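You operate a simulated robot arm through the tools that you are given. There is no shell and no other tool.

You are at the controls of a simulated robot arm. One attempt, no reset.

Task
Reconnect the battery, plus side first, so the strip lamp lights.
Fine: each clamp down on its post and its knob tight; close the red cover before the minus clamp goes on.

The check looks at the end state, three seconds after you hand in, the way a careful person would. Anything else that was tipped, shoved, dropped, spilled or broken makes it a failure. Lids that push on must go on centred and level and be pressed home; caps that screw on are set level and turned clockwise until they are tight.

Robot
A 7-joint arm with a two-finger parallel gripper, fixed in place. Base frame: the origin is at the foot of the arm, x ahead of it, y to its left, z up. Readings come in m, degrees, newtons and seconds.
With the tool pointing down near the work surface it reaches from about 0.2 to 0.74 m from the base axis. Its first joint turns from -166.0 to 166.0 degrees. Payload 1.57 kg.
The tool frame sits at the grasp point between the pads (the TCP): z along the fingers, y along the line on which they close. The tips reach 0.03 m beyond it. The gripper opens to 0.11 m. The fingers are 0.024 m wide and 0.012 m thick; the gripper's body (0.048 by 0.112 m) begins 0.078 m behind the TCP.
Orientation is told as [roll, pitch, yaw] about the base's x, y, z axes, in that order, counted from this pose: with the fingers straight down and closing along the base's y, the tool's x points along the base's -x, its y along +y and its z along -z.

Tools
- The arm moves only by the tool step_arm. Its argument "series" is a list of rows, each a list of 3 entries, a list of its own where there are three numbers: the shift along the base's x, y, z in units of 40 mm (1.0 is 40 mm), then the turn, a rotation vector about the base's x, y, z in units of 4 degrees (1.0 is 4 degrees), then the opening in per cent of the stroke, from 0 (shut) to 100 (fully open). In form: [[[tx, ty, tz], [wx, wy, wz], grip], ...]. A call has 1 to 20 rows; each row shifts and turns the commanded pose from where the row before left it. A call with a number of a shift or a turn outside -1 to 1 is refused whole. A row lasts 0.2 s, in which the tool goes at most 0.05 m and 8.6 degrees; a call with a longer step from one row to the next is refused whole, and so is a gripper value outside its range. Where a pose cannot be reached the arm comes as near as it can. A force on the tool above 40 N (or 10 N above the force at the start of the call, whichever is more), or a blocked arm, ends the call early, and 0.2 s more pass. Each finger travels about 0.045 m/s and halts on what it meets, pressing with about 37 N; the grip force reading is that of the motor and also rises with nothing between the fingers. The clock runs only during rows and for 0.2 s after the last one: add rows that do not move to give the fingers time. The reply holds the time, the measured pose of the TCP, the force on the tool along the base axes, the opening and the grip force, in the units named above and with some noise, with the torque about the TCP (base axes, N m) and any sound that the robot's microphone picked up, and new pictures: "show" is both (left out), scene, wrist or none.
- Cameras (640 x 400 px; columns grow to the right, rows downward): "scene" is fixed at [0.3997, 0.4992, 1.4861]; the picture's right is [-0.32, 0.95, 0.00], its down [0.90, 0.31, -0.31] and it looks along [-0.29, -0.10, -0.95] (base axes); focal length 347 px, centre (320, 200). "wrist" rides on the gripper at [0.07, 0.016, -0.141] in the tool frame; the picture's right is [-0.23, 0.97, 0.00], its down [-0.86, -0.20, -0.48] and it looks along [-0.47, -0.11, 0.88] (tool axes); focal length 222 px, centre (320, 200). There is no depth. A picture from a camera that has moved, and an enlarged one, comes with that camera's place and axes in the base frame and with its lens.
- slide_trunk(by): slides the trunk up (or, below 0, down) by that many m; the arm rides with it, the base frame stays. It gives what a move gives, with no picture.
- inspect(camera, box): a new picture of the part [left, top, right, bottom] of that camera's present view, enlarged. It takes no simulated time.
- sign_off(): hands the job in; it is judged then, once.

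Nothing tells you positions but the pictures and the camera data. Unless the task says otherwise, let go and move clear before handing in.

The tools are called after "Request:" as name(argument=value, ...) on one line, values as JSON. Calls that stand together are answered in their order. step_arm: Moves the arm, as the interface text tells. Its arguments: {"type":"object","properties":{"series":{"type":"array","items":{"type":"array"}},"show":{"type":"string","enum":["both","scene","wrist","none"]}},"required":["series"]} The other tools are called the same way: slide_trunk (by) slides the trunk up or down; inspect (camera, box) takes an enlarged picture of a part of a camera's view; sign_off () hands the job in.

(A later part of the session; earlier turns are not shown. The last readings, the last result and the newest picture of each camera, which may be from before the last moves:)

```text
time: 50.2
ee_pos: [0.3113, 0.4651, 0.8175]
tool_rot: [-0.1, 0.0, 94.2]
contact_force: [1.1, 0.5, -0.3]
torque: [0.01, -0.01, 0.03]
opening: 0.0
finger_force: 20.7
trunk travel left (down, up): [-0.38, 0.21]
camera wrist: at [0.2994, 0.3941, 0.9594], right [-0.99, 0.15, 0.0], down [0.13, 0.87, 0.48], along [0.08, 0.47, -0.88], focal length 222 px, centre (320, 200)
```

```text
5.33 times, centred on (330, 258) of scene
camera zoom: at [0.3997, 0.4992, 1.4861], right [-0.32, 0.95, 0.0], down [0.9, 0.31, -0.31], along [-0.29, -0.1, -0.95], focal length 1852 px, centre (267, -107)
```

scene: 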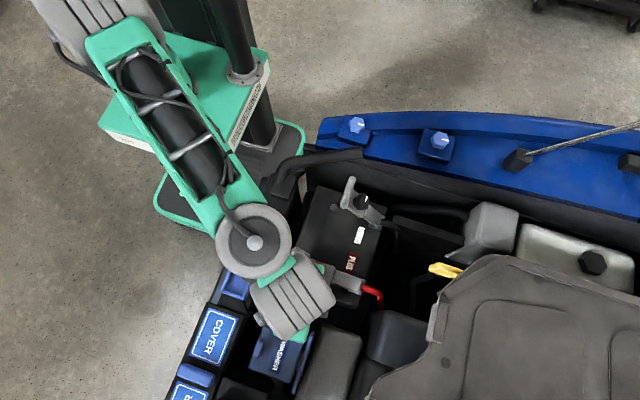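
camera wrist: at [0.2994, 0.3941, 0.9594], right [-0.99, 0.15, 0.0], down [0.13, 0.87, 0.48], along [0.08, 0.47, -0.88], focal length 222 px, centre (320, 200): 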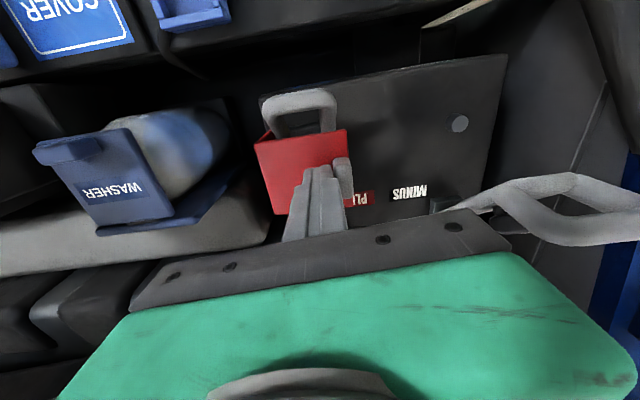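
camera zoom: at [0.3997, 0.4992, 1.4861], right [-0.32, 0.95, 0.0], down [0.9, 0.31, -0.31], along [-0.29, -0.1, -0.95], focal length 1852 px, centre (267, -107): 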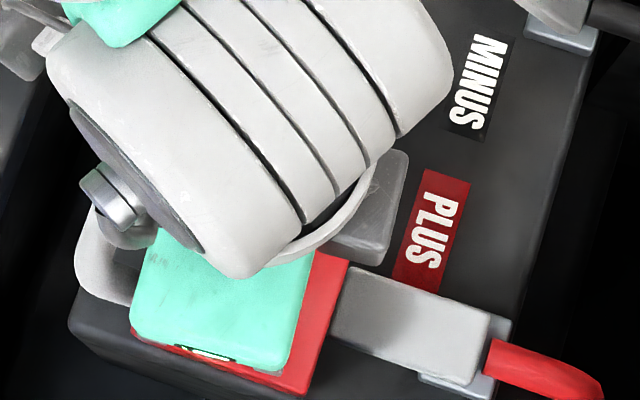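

The cover now lies almost flat over the knob. I'll press down in small steps until it meets its stop.

Request:
step_arm(series=[[[0, 0, -0.12], [0, 0, 0], 0], [[0, 0, -0.12], [0, 0, 0], 0], [[0, 0, -0.1], [0, 0, 0], 0], [[0, 0, -0.08], [0, 0, 0], 0], [[0, 0, -0.06], [0, 0, 0], 0]], show="wrist")

Request:
inspect(camera="wrist", box=[220, 60, 460, 210])

```text
time: 51.1
ee_pos: [0.3108, 0.4672, 0.8112]
tool_rot: [-0.5, -0.5, 94.3]
contact_force: [-4.7, -6.1, 19.2]
torque: [-0.4, 0.09, -0.03]
opening: 0.0002
finger_force: 21.2
trunk travel left (down, up): [-0.38, 0.21]
stopped in row 4: the force on the tool passed its limit at 44 N (the readings are from after the stop); the commanded pose is now the measured one
camera wrist: at [0.299, 0.3944, 0.9513], right [-0.99, 0.15, 0.0], down [0.13, 0.86, 0.49], along [0.08, 0.48, -0.87], focal length 222 px, centre (320, 200)
```

wrist: 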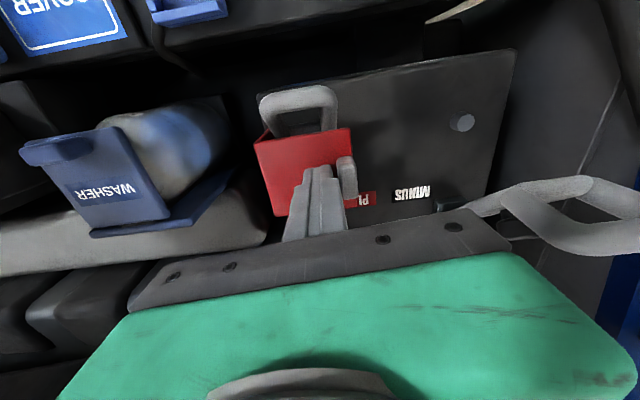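

```text
2.67 times, centred on (340, 135) of wrist
camera zoom: at [0.299, 0.3944, 0.9513], right [-0.99, 0.15, 0.0], down [0.13, 0.86, 0.49], along [0.08, 0.48, -0.87], focal length 592 px, centre (267, 373)
```

zoom: 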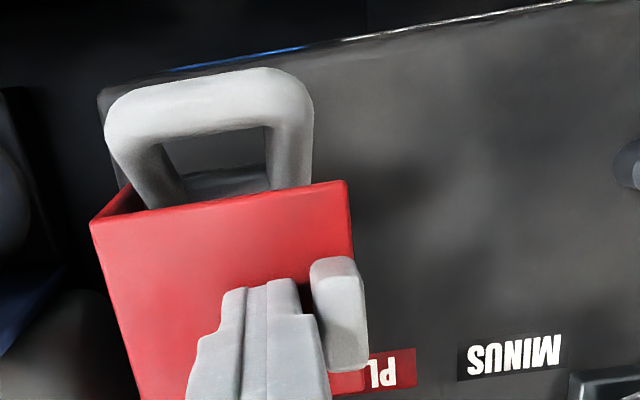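

The cover stopped firmly with the tips at z≈0.781. I'll lift off, check that it stays closed, and move over toward the minus clamp.

Request:
step_arm(series=[[[0, 0, 0.3], [0, 0, 0], 0], [[0, 0, 0.9], [0.1, 0.1, 0], 0], [[0, 0, 0.9], [0, 0, 0], 0], [[0, -0.6, 0.8], [0, 0, 0], 0], [[0, -0.9, 0.6], [0, 0, 0], 0], [[0, -0.6, 0.3], [0, 0, 0], 0], [[0, 0, 0], [0, 0, 0], 0]])

Request:
inspect(camera="scene", box=[270, 220, 390, 295])

Request:
inspect(camera="wrist", box=[220, 80, 460, 230])

```text
time: 52.7
ee_pos: [0.3108, 0.3831, 0.9593]
tool_rot: [0.1, -0.8, 94.3]
contact_force: [-0.3, -0.5, -0.1]
torque: [-0.02, 0.02, 0.0]
opening: 0.0
finger_force: 21.0
trunk travel left (down, up): [-0.38, 0.21]
camera wrist: at [0.3003, 0.3098, 1.1002], right [-0.99, 0.15, 0.01], down [0.14, 0.86, 0.49], along [0.07, 0.48, -0.87], focal length 222 px, centre (320, 200)
```

scene: 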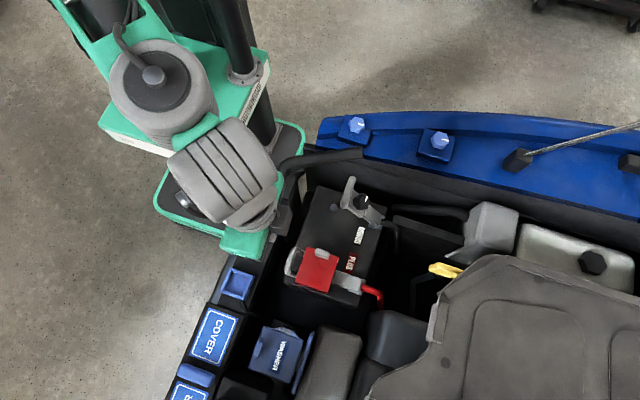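
wrist: 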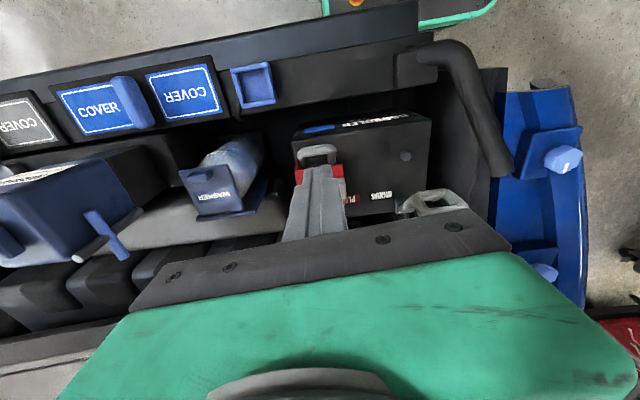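

```text
5.33 times, centred on (330, 258) of scene
camera zoom: at [0.3997, 0.4992, 1.4861], right [-0.32, 0.95, 0.0], down [0.9, 0.31, -0.31], along [-0.29, -0.1, -0.95], focal length 1852 px, centre (267, -107)
```

zoom: 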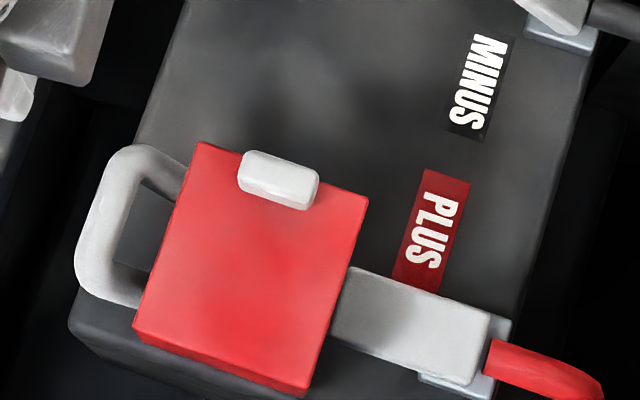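

```text
2.67 times, centred on (340, 155) of wrist
camera zoom: at [0.3003, 0.3098, 1.1002], right [-0.99, 0.15, 0.01], down [0.14, 0.86, 0.49], along [0.07, 0.48, -0.87], focal length 592 px, centre (267, 320)
```

zoom: 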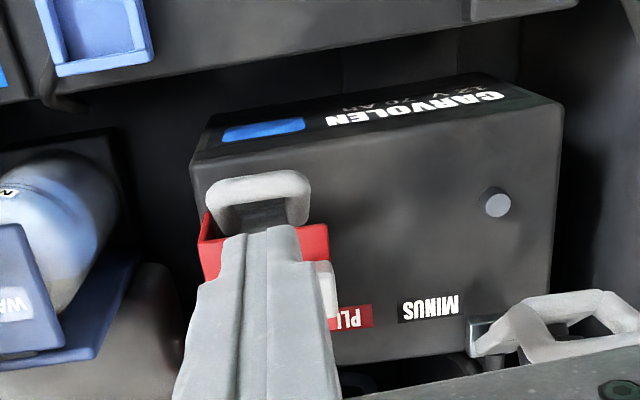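

The cover is closed, flat over the plus knob. Now the minus clamp: its handle bar should be near (0.173, 0.481, 0.857) by symmetry. I'll move over there, straightening the small tool tilt on the way.

Request:
step_arm(series=[[[-0.7, 0.4, 0], [-0.2, 0, 0], 0], [[-0.7, 0.5, 0], [0, 0, 0], 0], [[-0.7, 0.6, 0], [0, 0, 0], 0], [[-0.7, 0.6, 0], [0, 0, 0], 0], [[-0.67, 0.62, 0], [0, 0, 0], 0], [[0, 0, 0], [0, 0, 0], 0]])

Request:
inspect(camera="wrist", box=[200, 80, 440, 230])

Request:
inspect(camera="scene", box=[270, 160, 430, 260])

```text
time: 54.1
ee_pos: [0.1731, 0.4928, 0.9596]
tool_rot: [0.1, 0.1, 94.2]
contact_force: [-0.7, -0.7, -0.8]
torque: [0.0, -0.04, 0.01]
opening: 0.0
finger_force: 21.1
trunk travel left (down, up): [-0.38, 0.21]
camera wrist: at [0.1624, 0.4219, 1.1015], right [-0.99, 0.15, 0.0], down [0.14, 0.87, 0.48], along [0.07, 0.47, -0.88], focal length 222 px, centre (320, 200)
```

scene: 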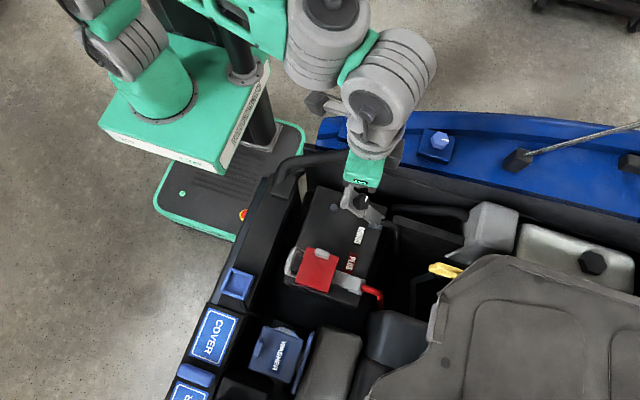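
wrist: 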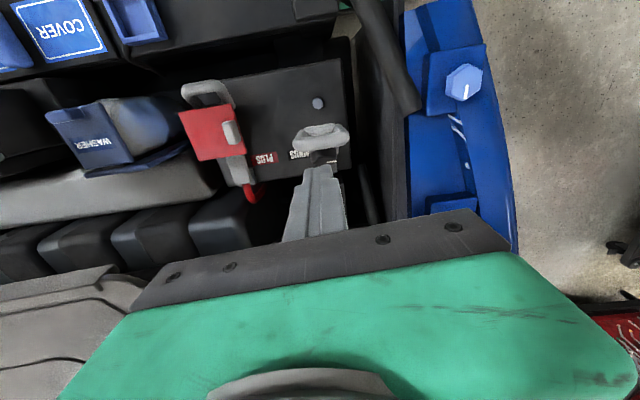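

```text
2.67 times, centred on (320, 155) of wrist
camera zoom: at [0.1624, 0.4219, 1.1015], right [-0.99, 0.15, 0.0], down [0.14, 0.87, 0.48], along [0.07, 0.47, -0.88], focal length 592 px, centre (320, 320)
```

zoom: 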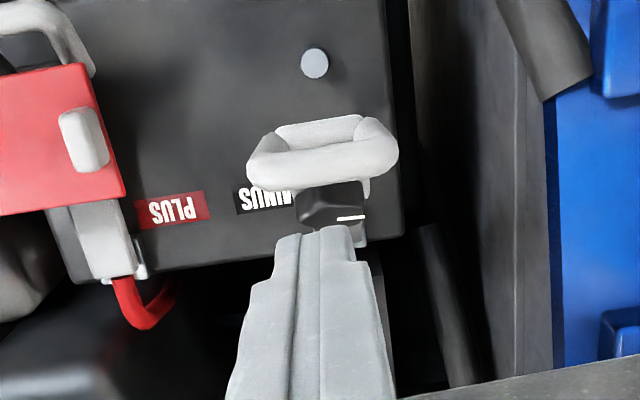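

```text
4.00 times, centred on (350, 210) of scene
camera zoom: at [0.3997, 0.4992, 1.4861], right [-0.32, 0.95, 0.0], down [0.9, 0.31, -0.31], along [-0.29, -0.1, -0.95], focal length 1389 px, centre (200, 160)
```

zoom: 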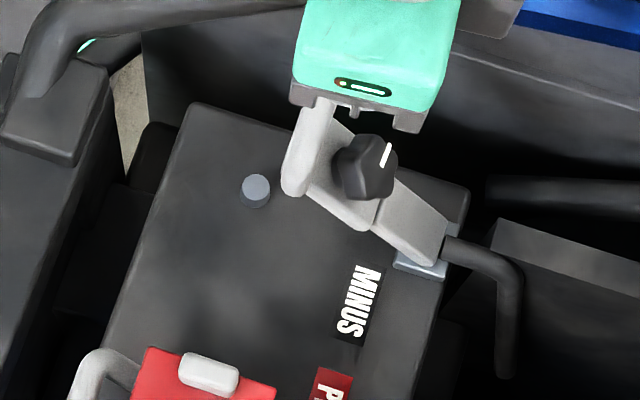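

The minus handle bar measures at (0.173, 0.480) with its top at z≈0.865, matching the plus side. I'll set the tips on top of it and follow the arc down.

Request:
step_arm(series=[[[0, -0.05, -0.7], [0, 0, 0], 0], [[0, -0.05, -0.7], [0, 0, 0], 0], [[0, 0, -0.2], [0, 0, 0], 0], [[0, -0.3, -0.175], [0, 0, 0], 0], [[0, -0.29, -0.21], [0, 0, 0], 0], [[0, -0.29, -0.24], [0, 0, 0], 0]], show="wrist")

Request:
inspect(camera="wrist", box=[200, 80, 440, 230])

```text
time: 54.9
ee_pos: [0.1731, 0.4872, 0.9072]
tool_rot: [0.0, -0.4, 94.2]
contact_force: [-2.7, -11.3, 20.9]
torque: [-0.49, 0.2, 0.08]
opening: 0.0
finger_force: 21.7
trunk travel left (down, up): [-0.38, 0.21]
stopped in row 3: the force on the tool passed its limit at 49 N (the readings are from after the stop); the commanded pose is now the measured one
camera wrist: at [0.1616, 0.4144, 1.0476], right [-0.99, 0.16, 0.0], down [0.14, 0.86, 0.49], along [0.07, 0.48, -0.87], focal length 222 px, centre (320, 200)
```

wrist: 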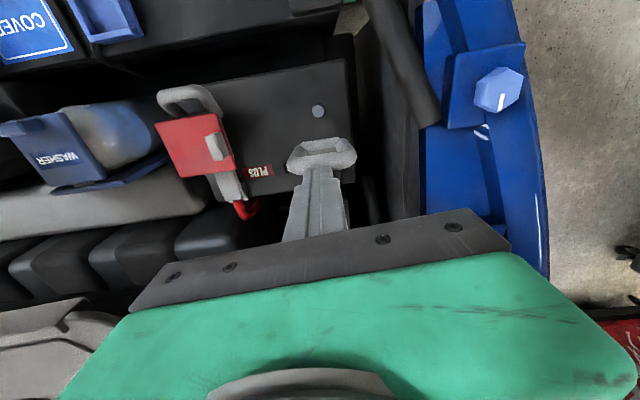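

```text
2.67 times, centred on (320, 155) of wrist
camera zoom: at [0.1616, 0.4144, 1.0476], right [-0.99, 0.16, 0.0], down [0.14, 0.86, 0.49], along [0.07, 0.48, -0.87], focal length 592 px, centre (320, 320)
```

zoom: 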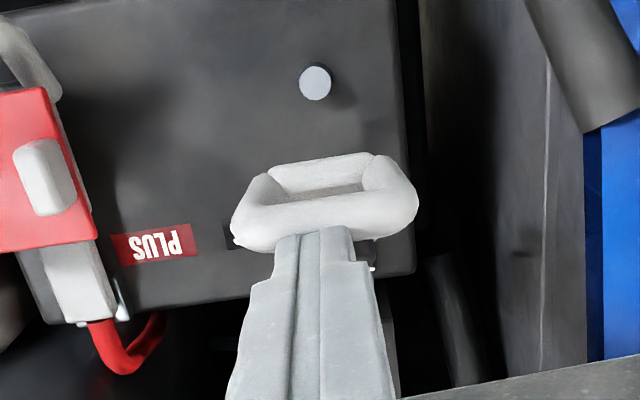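

A vertical press jammed at z≈0.877 because the bar wants to move mainly toward −y at this angle. I'll repeat what worked on the plus side: go behind the bar on its +y side and push it toward −y first.

Request:
step_arm(series=[[[0, 0.2, 0.4], [0, 0, 0], 0], [[0, 0.5, 0], [0.1, 0, 0], 0], [[0, 0, -0.5], [0, 0, 0], 0], [[0, 0, -0.5], [0, 0, 0], 0], [[0, -0.2, 0], [0, 0, 0], 0], [[0, -0.2, 0], [0, 0, 0], 0], [[0, -0.2, -0.05], [0, 0, 0], 0], [[0, -0.2, -0.1], [0, 0, 0], 0]], show="wrist")

Request:
inspect(camera="wrist", box=[200, 80, 440, 230])

```text
time: 56.7
ee_pos: [0.1727, 0.4845, 0.8735]
tool_rot: [-0.1, -0.8, 94.2]
contact_force: [-0.2, 0.0, 0.0]
torque: [-0.03, 0.01, 0.04]
opening: 0.0
finger_force: 21.0
trunk travel left (down, up): [-0.38, 0.21]
camera wrist: at [0.162, 0.4114, 1.0136], right [-0.99, 0.15, 0.0], down [0.14, 0.86, 0.49], along [0.07, 0.48, -0.87], focal length 222 px, centre (320, 200)
```

wrist: 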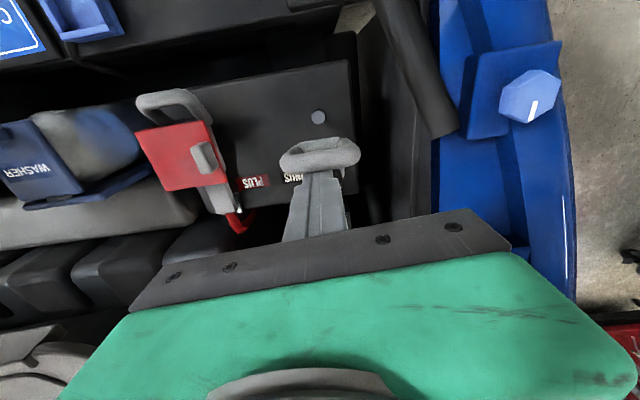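

```text
2.67 times, centred on (320, 155) of wrist
camera zoom: at [0.162, 0.4114, 1.0136], right [-0.99, 0.15, 0.0], down [0.14, 0.86, 0.49], along [0.07, 0.48, -0.87], focal length 592 px, centre (320, 320)
```

zoom: 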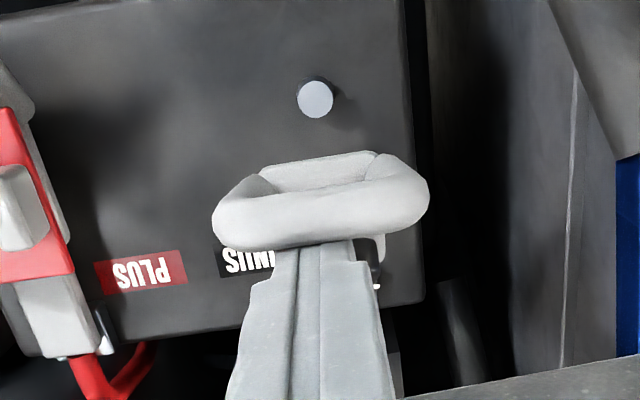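

The bar has moved to y≈0.465. I'll keep pushing with a steeper descent so it doesn't bind.

Request:
step_arm(series=[[[0, -0.25, -0.22], [-0.2, 0, 0], 0], [[0, -0.25, -0.26], [0, 0, 0], 0], [[0, -0.24, -0.28], [0, 0, 0], 0]], show="wrist")

Request:
inspect(camera="wrist", box=[200, 80, 440, 230])

```text
time: 57.5
ee_pos: [0.1733, 0.4551, 0.8428]
tool_rot: [0.2, 0.3, 94.2]
contact_force: [0.2, -0.7, -0.1]
torque: [0.01, 0.03, 0.01]
opening: 0.0002
finger_force: 21.5
trunk travel left (down, up): [-0.38, 0.21]
camera wrist: at [0.162, 0.3837, 0.9839], right [-0.99, 0.15, 0.0], down [0.14, 0.87, 0.48], along [0.07, 0.47, -0.88], focal length 222 px, centre (320, 200)
```

wrist: 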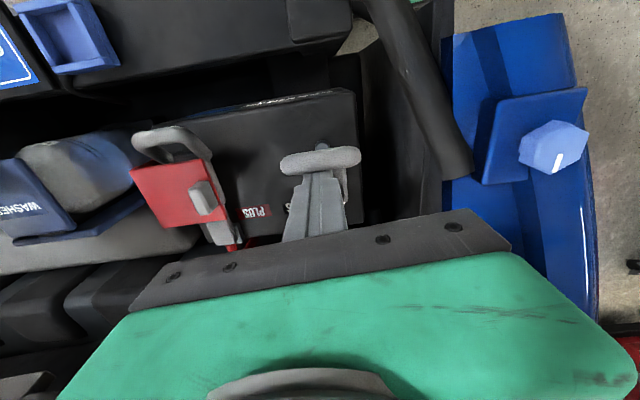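

```text
2.67 times, centred on (320, 155) of wrist
camera zoom: at [0.162, 0.3837, 0.9839], right [-0.99, 0.15, 0.0], down [0.14, 0.87, 0.48], along [0.07, 0.47, -0.88], focal length 592 px, centre (320, 320)
```

zoom: 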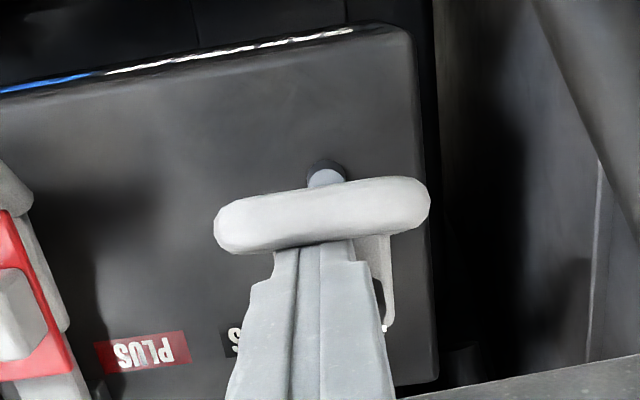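

That moved smoothly; the bar is now near (0.435, 0.827). I'll step back and switch to pressing from the top for the rest.

Request:
step_arm(series=[[[0, 0.15, 0.1], [0, 0, 0], 0], [[0, 0, 0.7], [0, 0, 0], 0], [[0, -0.3, 0], [0, 0, 0], 0], [[0, -0.3, 0], [0, 0, 0], 0], [[0, -0.05, -0.3], [0, 0, 0], 0], [[0, -0.1, -0.25], [0, 0, 0], 0], [[0, -0.1, -0.25], [0, 0, 0], 0]], show="wrist")

Request:
inspect(camera="wrist", box=[200, 80, 440, 230])

```text
time: 59.1
ee_pos: [0.1732, 0.4266, 0.8425]
tool_rot: [0.1, 0.1, 94.2]
contact_force: [-0.3, 0.3, 1.0]
torque: [-0.02, -0.02, 0.01]
opening: 0.0001
finger_force: 21.8
trunk travel left (down, up): [-0.38, 0.21]
camera wrist: at [0.1618, 0.3555, 0.9835], right [-0.99, 0.16, 0.0], down [0.14, 0.87, 0.48], along [0.07, 0.47, -0.88], focal length 222 px, centre (320, 200)
```

wrist: 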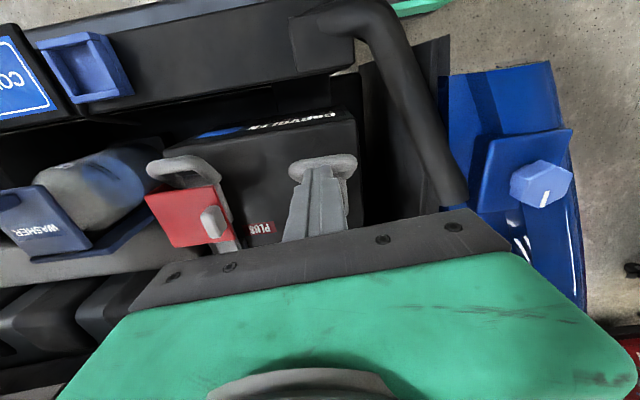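

```text
2.67 times, centred on (320, 155) of wrist
camera zoom: at [0.1618, 0.3555, 0.9835], right [-0.99, 0.16, 0.0], down [0.14, 0.87, 0.48], along [0.07, 0.47, -0.88], focal length 592 px, centre (320, 320)
```

zoom: 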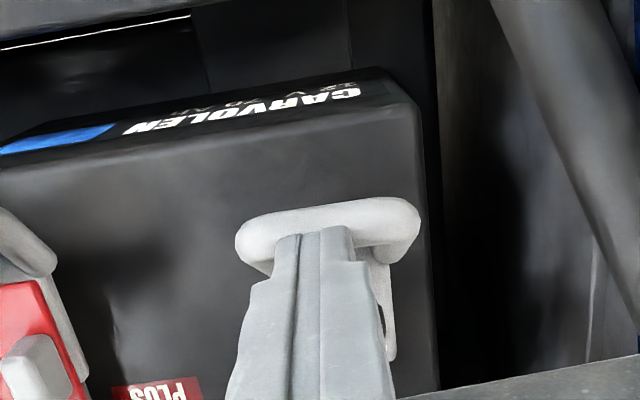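

The tips are riding on top of the bar, near (0.42, 0.80). I'll press it the rest of the way down.

Request:
step_arm(series=[[[0, -0.15, -0.3], [0, 0, 0], 0], [[0, -0.12, -0.27], [0, 0, 0], 0], [[0, -0.06, -0.2], [0, 0, 0], 0], [[0, -0.02, -0.12], [0, 0, 0], 0], [[0, 0, -0.08], [0, 0, 0], 0]], show="wrist")

Request:
inspect(camera="wrist", box=[200, 80, 440, 230])

```text
time: 60.3
ee_pos: [0.1726, 0.4128, 0.806]
tool_rot: [0.0, -0.1, 94.2]
contact_force: [-2.9, -7.6, 24.1]
torque: [-0.33, 0.21, 0.03]
opening: 0.0
finger_force: 21.7
trunk travel left (down, up): [-0.38, 0.21]
camera wrist: at [0.1616, 0.3408, 0.9477], right [-0.99, 0.15, 0.0], down [0.14, 0.87, 0.48], along [0.07, 0.47, -0.88], focal length 222 px, centre (320, 200)
```

wrist: 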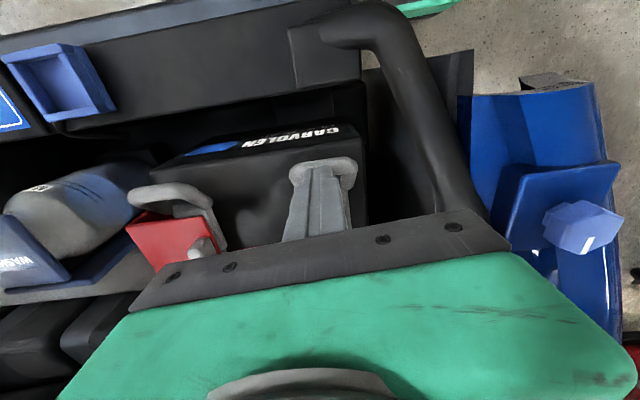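

```text
2.67 times, centred on (320, 155) of wrist
camera zoom: at [0.1616, 0.3408, 0.9477], right [-0.99, 0.15, 0.0], down [0.14, 0.87, 0.48], along [0.07, 0.47, -0.88], focal length 592 px, centre (320, 320)
```

zoom: 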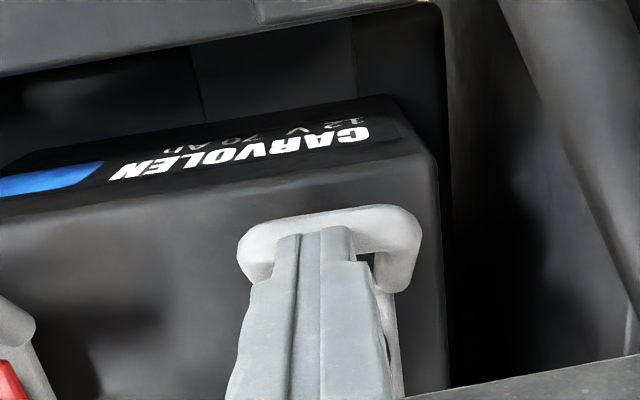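

The minus bar is down to the same height as the plus bar (tips 0.776, 24 N). I'll add a slight extra press, then lift and check it is level.

Request:
step_arm(series=[[[0, 0, -0.04], [0, 0, 0], 0], [[0, 0, -0.04], [0, 0, 0], 0]], show="none")

Request:
step_arm(series=[[[0, 0, 0.5], [0, 0, 0], 0], [[0, 0, 0.9], [0, 0, 0], 0], [[0, 0, 0.9], [0, 0, 0], 20], [[0, 0.2, 0.9], [0, 0, 0], 40], [[0, 0.4, 0.6], [0, 0, 0], 44], [[0, 0, 0], [0, 0, 0], 44]])

Request:
inspect(camera="wrist", box=[220, 70, 420, 195])

Request:
inspect(camera="scene", box=[290, 170, 410, 245])

```text
time: 60.8
ee_pos: [0.1729, 0.4127, 0.8062]
tool_rot: [0.0, -0.2, 94.2]
contact_force: [-3.2, -13.4, 22.9]
torque: [-0.5, 0.22, 0.05]
opening: 0.0002
finger_force: 21.0
trunk travel left (down, up): [-0.38, 0.21]
stopped in row 2: the force on the tool passed its limit at 42 N (the readings are from after the stop); the commanded pose is now the measured one
```

```text
time: 62.2
ee_pos: [0.1743, 0.4393, 0.9566]
tool_rot: [0.0, -0.1, 94.2]
contact_force: [-0.1, 0.6, 0.1]
torque: [0.0, -0.01, 0.0]
opening: 0.0485
finger_force: 0.1
trunk travel left (down, up): [-0.38, 0.21]
camera wrist: at [0.1618, 0.3674, 1.0983], right [-0.99, 0.15, 0.0], down [0.14, 0.87, 0.48], along [0.07, 0.47, -0.88], focal length 222 px, centre (320, 200)
```

scene: 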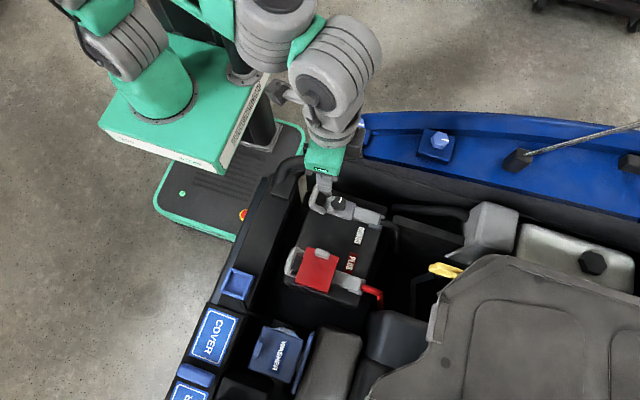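
wrist: 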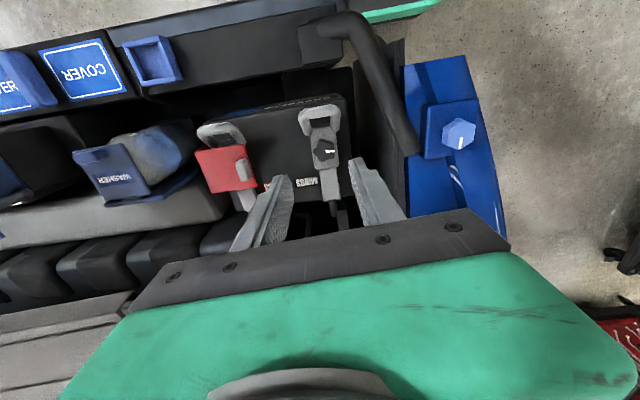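

```text
3.20 times, centred on (320, 132) of wrist
camera zoom: at [0.1618, 0.3674, 1.0983], right [-0.99, 0.15, 0.0], down [0.14, 0.87, 0.48], along [0.07, 0.47, -0.88], focal length 711 px, centre (320, 416)
```

zoom: 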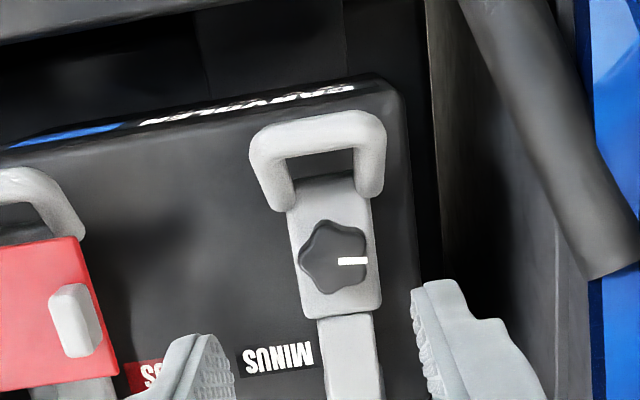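

```text
5.33 times, centred on (350, 208) of scene
camera zoom: at [0.3997, 0.4992, 1.4861], right [-0.32, 0.95, 0.0], down [0.9, 0.31, -0.31], along [-0.29, -0.1, -0.95], focal length 1852 px, centre (160, 160)
```

zoom: 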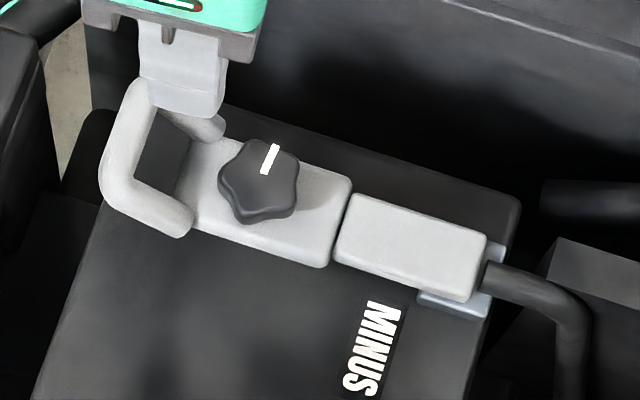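

The minus clamp is down and level, and its knob is at (0.171, 0.464) with the pointer near 168°. I'll align to yaw ≈113° and come down over it, as I did for the plus knob.

Request:
step_arm(series=[[[-0.08, 0.2, -0.5], [0, 0, 1], 42], [[0, 0.2, -0.6], [0, 0, 1], 42], [[0, 0.2, -0.6], [0, 0, 1], 42], [[0, 0.02, -0.6], [0, 0, 1], 42], [[0, 0, -0.6], [0, 0, 0.7], 42], [[0, 0, -0.2], [0, 0, 0], 42]], show="wrist")

Request:
inspect(camera="wrist", box=[220, 80, 420, 205])

```text
time: 63.6
ee_pos: [0.1701, 0.4622, 0.8316]
tool_rot: [0.0, -0.2, 113.2]
contact_force: [-0.5, -0.1, -0.2]
torque: [0.02, 0.0, -0.02]
opening: 0.0464
finger_force: 0.1
trunk travel left (down, up): [-0.38, 0.21]
camera wrist: at [0.1823, 0.3918, 0.9733], right [-0.98, -0.17, 0.0], down [-0.15, 0.86, 0.48], along [-0.08, 0.47, -0.88], focal length 222 px, centre (320, 200)
```

wrist: 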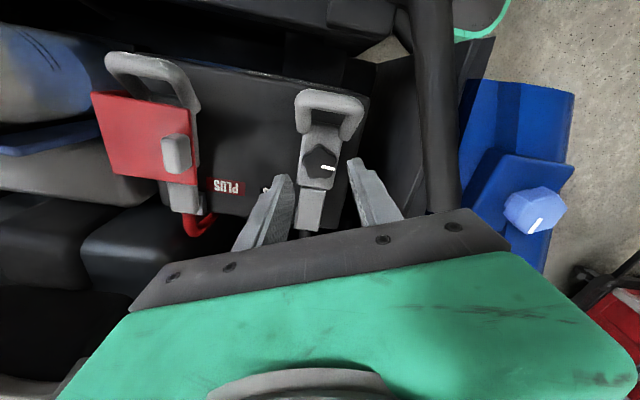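

```text
3.20 times, centred on (320, 142) of wrist
camera zoom: at [0.1823, 0.3918, 0.9733], right [-0.98, -0.17, 0.0], down [-0.15, 0.86, 0.48], along [-0.08, 0.47, -0.88], focal length 711 px, centre (320, 384)
```

zoom: 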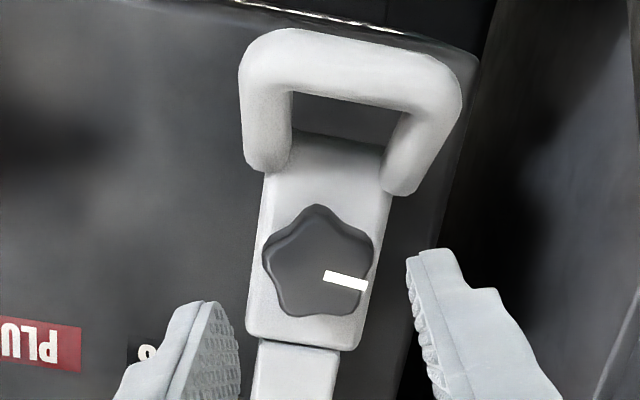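

The knob is centred between the fingers. I'll lower, close, and make the first clockwise stroke of about 56°.

Request:
step_arm(series=[[[0, 0.05, -0.45], [0, 0, 0], 42], [[0, 0, -0.45], [0, 0, 0], 42], [[0, 0, -0.42], [0, 0, 0], 30], [[0, 0, 0], [0, 0, 0], 0], [[0, 0, 0], [0, 0, 0], 0], [[0, 0, 0], [0, 0, -1], 0], [[0, 0, 0], [0, 0, -1], 0], [[0, 0, 0], [0, 0, -1], 0], [[0, 0, 0], [0, 0, -1], 0], [[0, 0, 0], [0, 0, -1], 0], [[0, 0, 0], [0, 0, -1], 0], [[0, 0, 0], [0, 0, -1], 0], [[0, 0, 0], [0, 0, -1], 0], [[0, 0, 0], [0, 0, -1], 0], [[0, 0, 0], [0, 0, -1], 0], [[0, 0, 0], [0, 0, -1], 0], [[0, 0, 0], [0, 0, -1], 0], [[0, 0, 0], [0, 0, -1], 0], [[0, 0, 0], [0, 0, -1], 0]], show="wrist")

Request:
inspect(camera="wrist", box=[220, 80, 420, 205])

```text
time: 67.6
ee_pos: [0.1703, 0.4656, 0.7803]
tool_rot: [0.0, -0.1, 56.9]
contact_force: [-0.6, 3.6, 3.2]
torque: [0.14, 0.01, 0.02]
opening: 0.0348
finger_force: 42.0
trunk travel left (down, up): [-0.38, 0.21]
camera wrist: at [0.1182, 0.4149, 0.9208], right [-0.69, 0.72, 0.0], down [0.63, 0.61, 0.48], along [0.35, 0.33, -0.88], focal length 222 px, centre (320, 200)
```

wrist: 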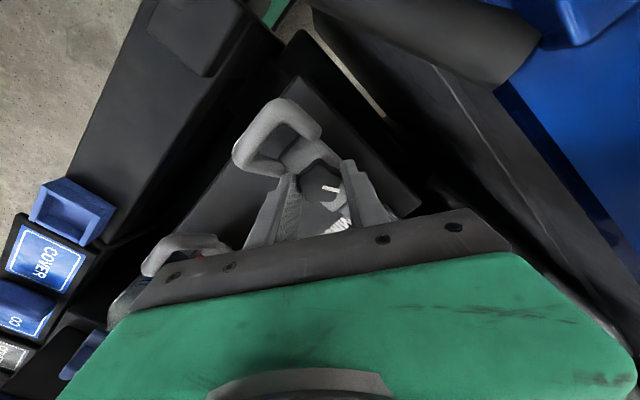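

```text
3.20 times, centred on (320, 142) of wrist
camera zoom: at [0.1182, 0.4149, 0.9208], right [-0.69, 0.72, 0.0], down [0.63, 0.61, 0.48], along [0.35, 0.33, -0.88], focal length 711 px, centre (320, 384)
```

zoom: 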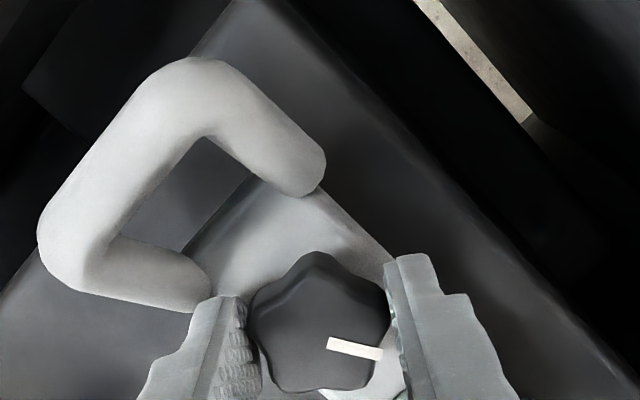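

The knob turned freely with the gripper. I'll release, lift, rotate back 36° to the next lobe alignment, and grip again.

Request:
step_arm(series=[[[0, 0, 0], [0, 0, 0], 37], [[0, 0, 0.5], [0, 0, 0], 40], [[0, 0, 0.07], [0, 0, 1], 44], [[0, 0, 0], [0, 0, 1], 44], [[0, 0, 0], [0, 0, 1], 44], [[0, 0, 0], [0, 0, 1], 44], [[0, 0, 0], [0, 0, 1], 44], [[0, 0, 0], [0, 0, 1], 44], [[0, 0, 0], [0, 0, 1], 44], [[0, 0, 0], [0, 0, 1], 44], [[0, 0, 0], [0, 0, 1], 44], [[0, 0, 0], [0, 0, 0], 44]], show="wrist")

Request:
inspect(camera="wrist", box=[220, 80, 420, 205])

```text
time: 70.2
ee_pos: [0.1708, 0.4642, 0.8027]
tool_rot: [0.0, -0.1, 93.1]
contact_force: [-0.3, -0.2, 0.1]
torque: [0.0, 0.02, 0.03]
opening: 0.0485
finger_force: 0.0
trunk travel left (down, up): [-0.38, 0.21]
camera wrist: at [0.1576, 0.3937, 0.9434], right [-0.98, 0.17, 0.0], down [0.15, 0.86, 0.48], along [0.08, 0.47, -0.88], focal length 222 px, centre (320, 200)
```

wrist: 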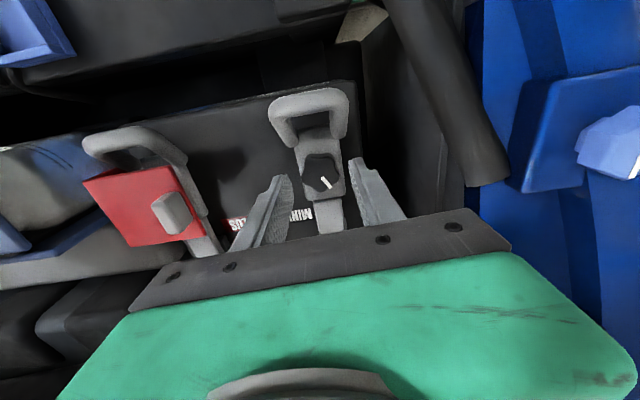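

```text
3.20 times, centred on (320, 142) of wrist
camera zoom: at [0.1576, 0.3937, 0.9434], right [-0.98, 0.17, 0.0], down [0.15, 0.86, 0.48], along [0.08, 0.47, -0.88], focal length 711 px, centre (320, 384)
```

zoom: 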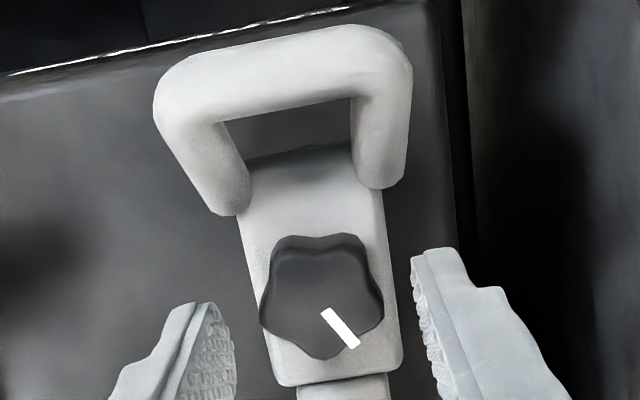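

The pointer is at about 115°. I'll lower a bit deeper, close, and turn clockwise until it tightens.

Request:
step_arm(series=[[[0, 0, -0.32], [0, 0, 0], 42], [[0, 0, -0.33], [0, 0, 0.5], 30], [[0, 0, 0], [0, 0, 0], 0], [[0, 0, 0], [0, 0, 0], 0], [[0, 0, 0], [0, 0, -1], 0], [[0, 0, 0], [0, 0, -1], 0], [[0, 0, 0], [0, 0, -1], 0], [[0, 0, 0], [0, 0, -1], 0]], show="none")

Request:
step_arm(series=[[[0, 0, 0], [0, 0, -1], 0], [[0, 0, 0], [0, 0, -1], 0]], show="wrist")

Request:
inspect(camera="wrist", box=[220, 80, 420, 205])

```text
time: 72.0
ee_pos: [0.1703, 0.4656, 0.776]
tool_rot: [0.0, -0.3, 79.0]
contact_force: [1.6, 5.7, 12.4]
torque: [0.32, -0.03, -0.01]
opening: 0.0349
finger_force: 42.3
trunk travel left (down, up): [-0.38, 0.21]
```

```text
time: 72.6
ee_pos: [0.1698, 0.4658, 0.7772]
tool_rot: [0.0, -0.3, 70.9]
contact_force: [3.2, 7.9, 13.7]
torque: [0.37, -0.07, -0.02]
opening: 0.0348
finger_force: 42.3
trunk travel left (down, up): [-0.38, 0.21]
camera wrist: at [0.1317, 0.4036, 0.9181], right [-0.85, 0.53, 0.0], down [0.47, 0.74, 0.48], along [0.26, 0.41, -0.88], focal length 222 px, centre (320, 200)
```

wrist: 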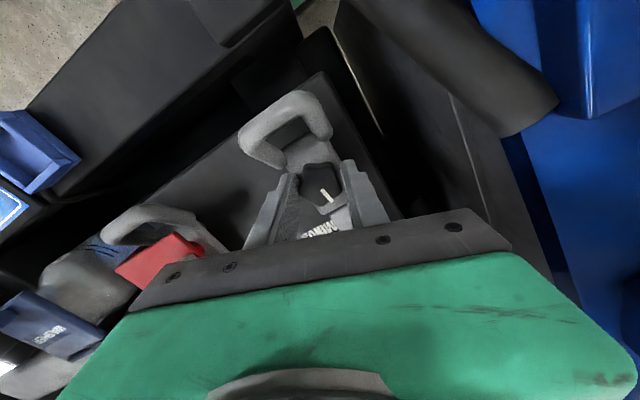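

```text
3.20 times, centred on (320, 142) of wrist
camera zoom: at [0.1317, 0.4036, 0.9181], right [-0.85, 0.53, 0.0], down [0.47, 0.74, 0.48], along [0.26, 0.41, -0.88], focal length 711 px, centre (320, 384)
```

zoom: 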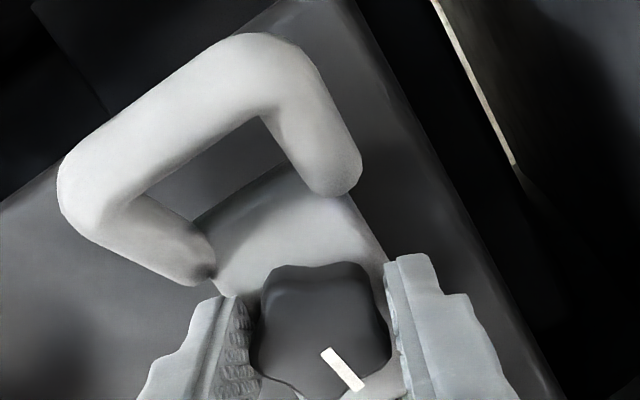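

The pointer reads about 105° with no resistance yet. I'll continue turning clockwise.

Request:
step_arm(series=[[[0, 0, 0.02], [0, 0, -1], 0], [[0, 0, 0.02], [0, 0, -1], 0]], show="none")

Request:
step_arm(series=[[[0, 0, 0], [0, 0, -1], 0], [[0, 0, 0], [0, 0, -1], 0]], show="wrist")

Request:
inspect(camera="wrist", box=[220, 80, 420, 205])

```text
time: 73.2
ee_pos: [0.1717, 0.4649, 0.7776]
tool_rot: [-0.1, -0.1, 63.1]
contact_force: [6.0, 12.9, 2.9]
torque: [0.34, -0.75, 1.27]
opening: 0.035
finger_force: 41.7
trunk travel left (down, up): [-0.38, 0.21]
```

```text
time: 73.8
ee_pos: [0.1709, 0.4677, 0.7788]
tool_rot: [0.0, -0.4, 54.8]
contact_force: [13.7, 22.4, -1.7]
torque: [0.38, -0.69, 1.18]
opening: 0.0349
finger_force: 43.0
trunk travel left (down, up): [-0.38, 0.21]
camera wrist: at [0.1179, 0.4186, 0.9188], right [-0.67, 0.75, 0.0], down [0.65, 0.58, 0.48], along [0.36, 0.32, -0.88], focal length 222 px, centre (320, 200)
```

wrist: 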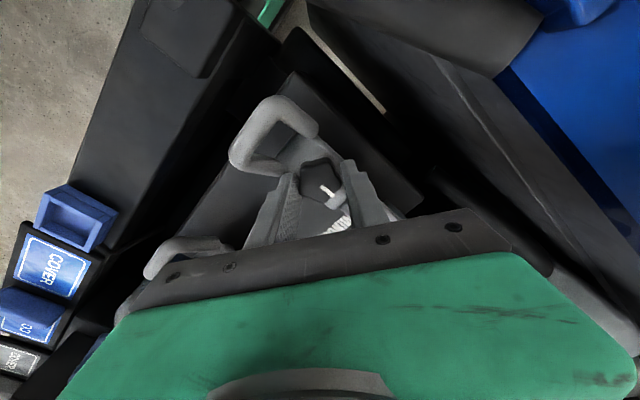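

```text
3.20 times, centred on (320, 142) of wrist
camera zoom: at [0.1179, 0.4186, 0.9188], right [-0.67, 0.75, 0.0], down [0.65, 0.58, 0.48], along [0.36, 0.32, -0.88], focal length 711 px, centre (320, 384)
```

zoom: 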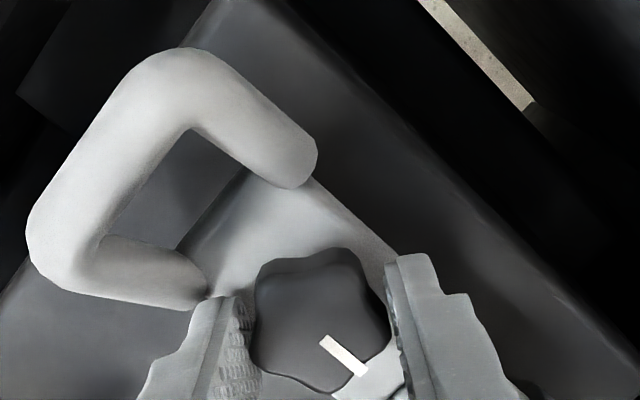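

Torque jumped to about 1.2 N·m with the pointer near 92–94°, the same place the plus knob stopped, so it has tightened. I'll release, lift and check the pointer.

Request:
step_arm(series=[[[0, 0, 0], [0, 0, 0.5], 36], [[0, 0, 0.2], [0, 0, 0], 40], [[0, 0, 0.5], [0, 0, 0], 42], [[0, 0, 0.1], [0, 0, 1], 44], [[0, 0, 0], [0, 0, 1], 44], [[0, 0, 0], [0, 0, 1], 44], [[0, 0, 0], [0, 0, 1], 44], [[0, 0, 0], [0, 0, 1], 44], [[0, 0, 0], [0, 0, 1], 44], [[0, 0, 0], [0, 0, 1], 44], [[0, 0, 0], [0, 0, 1], 44], [[0, 0, 0], [0, 0, 1], 44], [[0, 0, 0], [0, 0, 1], 44], [[0, 0, 0], [0, 0, 1], 44], [[0, 0, 0], [0, 0, 1], 44], [[0, 0, 0], [0, 0, 1], 44], [[0, 0, 0], [0, 0, 0], 44]])

Request:
inspect(camera="wrist", box=[220, 80, 420, 205])

```text
time: 77.4
ee_pos: [0.1693, 0.4646, 0.8105]
tool_rot: [-0.1, -0.1, 109.2]
contact_force: [1.0, 0.0, 0.1]
torque: [0.01, -0.01, 0.0]
opening: 0.0485
finger_force: 0.1
trunk travel left (down, up): [-0.38, 0.21]
camera wrist: at [0.1776, 0.3928, 0.9514], right [-0.99, -0.1, 0.0], down [-0.09, 0.87, 0.48], along [-0.05, 0.48, -0.88], focal length 222 px, centre (320, 200)
```

scene: 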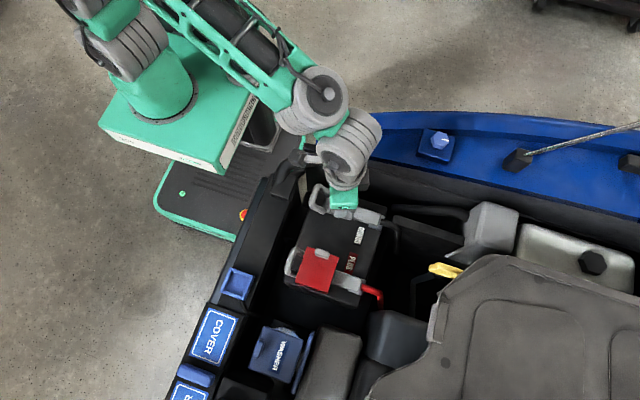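
wrist: 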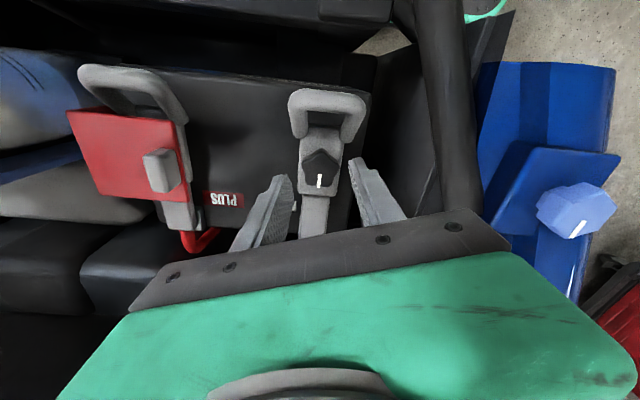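

```text
3.20 times, centred on (320, 142) of wrist
camera zoom: at [0.1776, 0.3928, 0.9514], right [-0.99, -0.1, 0.0], down [-0.09, 0.87, 0.48], along [-0.05, 0.48, -0.88], focal length 711 px, centre (320, 384)
```

zoom: 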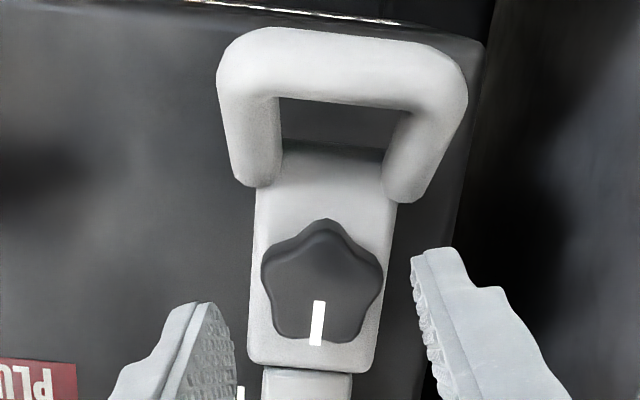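

The minus pointer rests at 92.4°, the same stop as the plus knob. Now I'll move the arm up and clear and look for the strip lamp.

Request:
step_arm(series=[[[0, 0, 0.6], [0, 0, 0], 44], [[0, 0, 0.9], [0, 0, 0], 44], [[0, -0.3, 0.9], [0, 0, 0], 44], [[0, -0.6, 0.9], [0, 0, 0], 44], [[0, -0.8, 0.7], [0, 0, 0], 44], [[0, -0.8, 0.5], [0, 0, 0], 44], [[0, -0.6, 0.3], [0, 0, 0], 44], [[0, 0, 0], [0, 0, 0], 44]])

Request:
inspect(camera="scene", box=[280, 180, 400, 300])

Request:
inspect(camera="scene", box=[380, 100, 640, 262])

Request:
inspect(camera="scene", box=[150, 250, 400, 400])

```text
time: 79.2
ee_pos: [0.1706, 0.3405, 1.0039]
tool_rot: [-0.1, -0.1, 109.0]
contact_force: [0.7, 0.1, 0.1]
torque: [0.02, -0.03, 0.02]
opening: 0.0482
finger_force: 0.1
trunk travel left (down, up): [-0.38, 0.21]
camera wrist: at [0.1777, 0.2683, 1.1439], right [-0.99, -0.1, 0.0], down [-0.09, 0.87, 0.48], along [-0.05, 0.48, -0.88], focal length 222 px, centre (320, 200)
```

scene: 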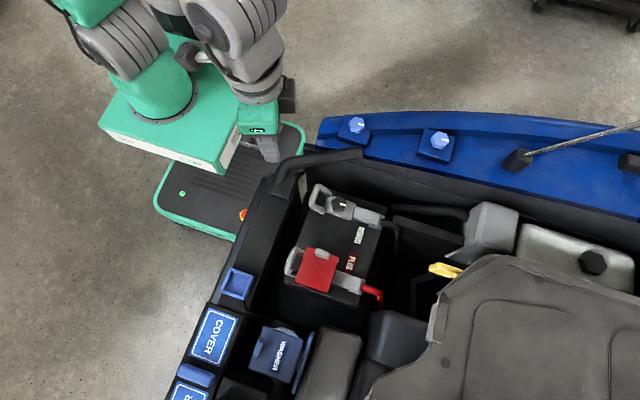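
wrist: 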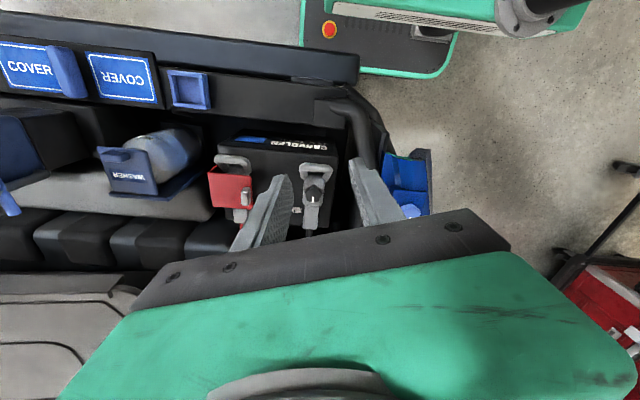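

```text
3.33 times, centred on (340, 240) of scene
camera zoom: at [0.3997, 0.4992, 1.4861], right [-0.32, 0.95, 0.0], down [0.9, 0.31, -0.31], along [-0.29, -0.1, -0.95], focal length 1157 px, centre (253, 67)
```

zoom: 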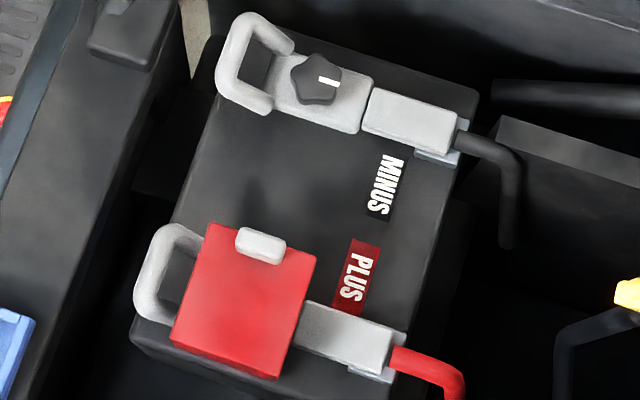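

```text
2.46 times, centred on (510, 181) of scene
camera zoom: at [0.3997, 0.4992, 1.4861], right [-0.32, 0.95, 0.0], down [0.9, 0.31, -0.31], along [-0.29, -0.1, -0.95], focal length 854 px, centre (-148, 247)
```

zoom: 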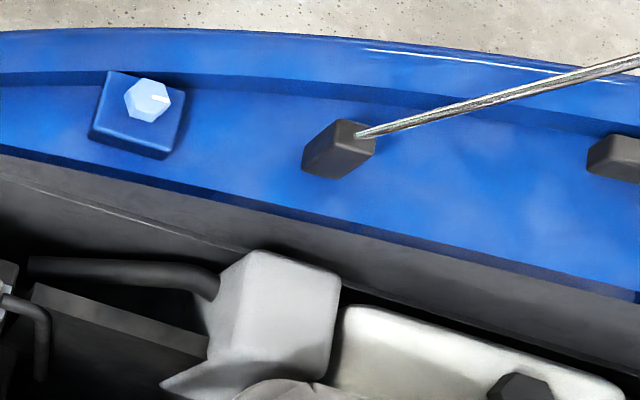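

```text
2.56 times, centred on (275, 325) of scene
camera zoom: at [0.3997, 0.4992, 1.4861], right [-0.32, 0.95, 0.0], down [0.9, 0.31, -0.31], along [-0.29, -0.1, -0.95], focal length 889 px, centre (435, -120)
```

zoom: 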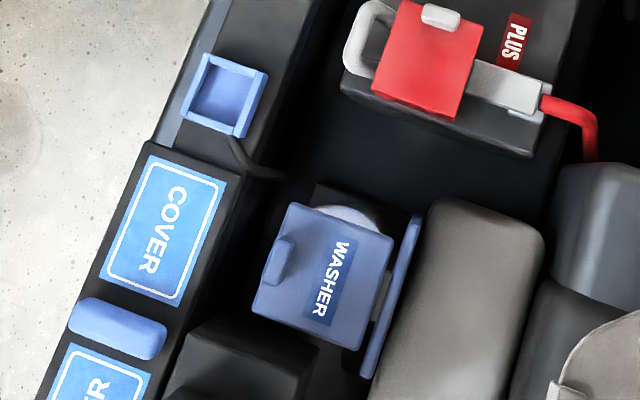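

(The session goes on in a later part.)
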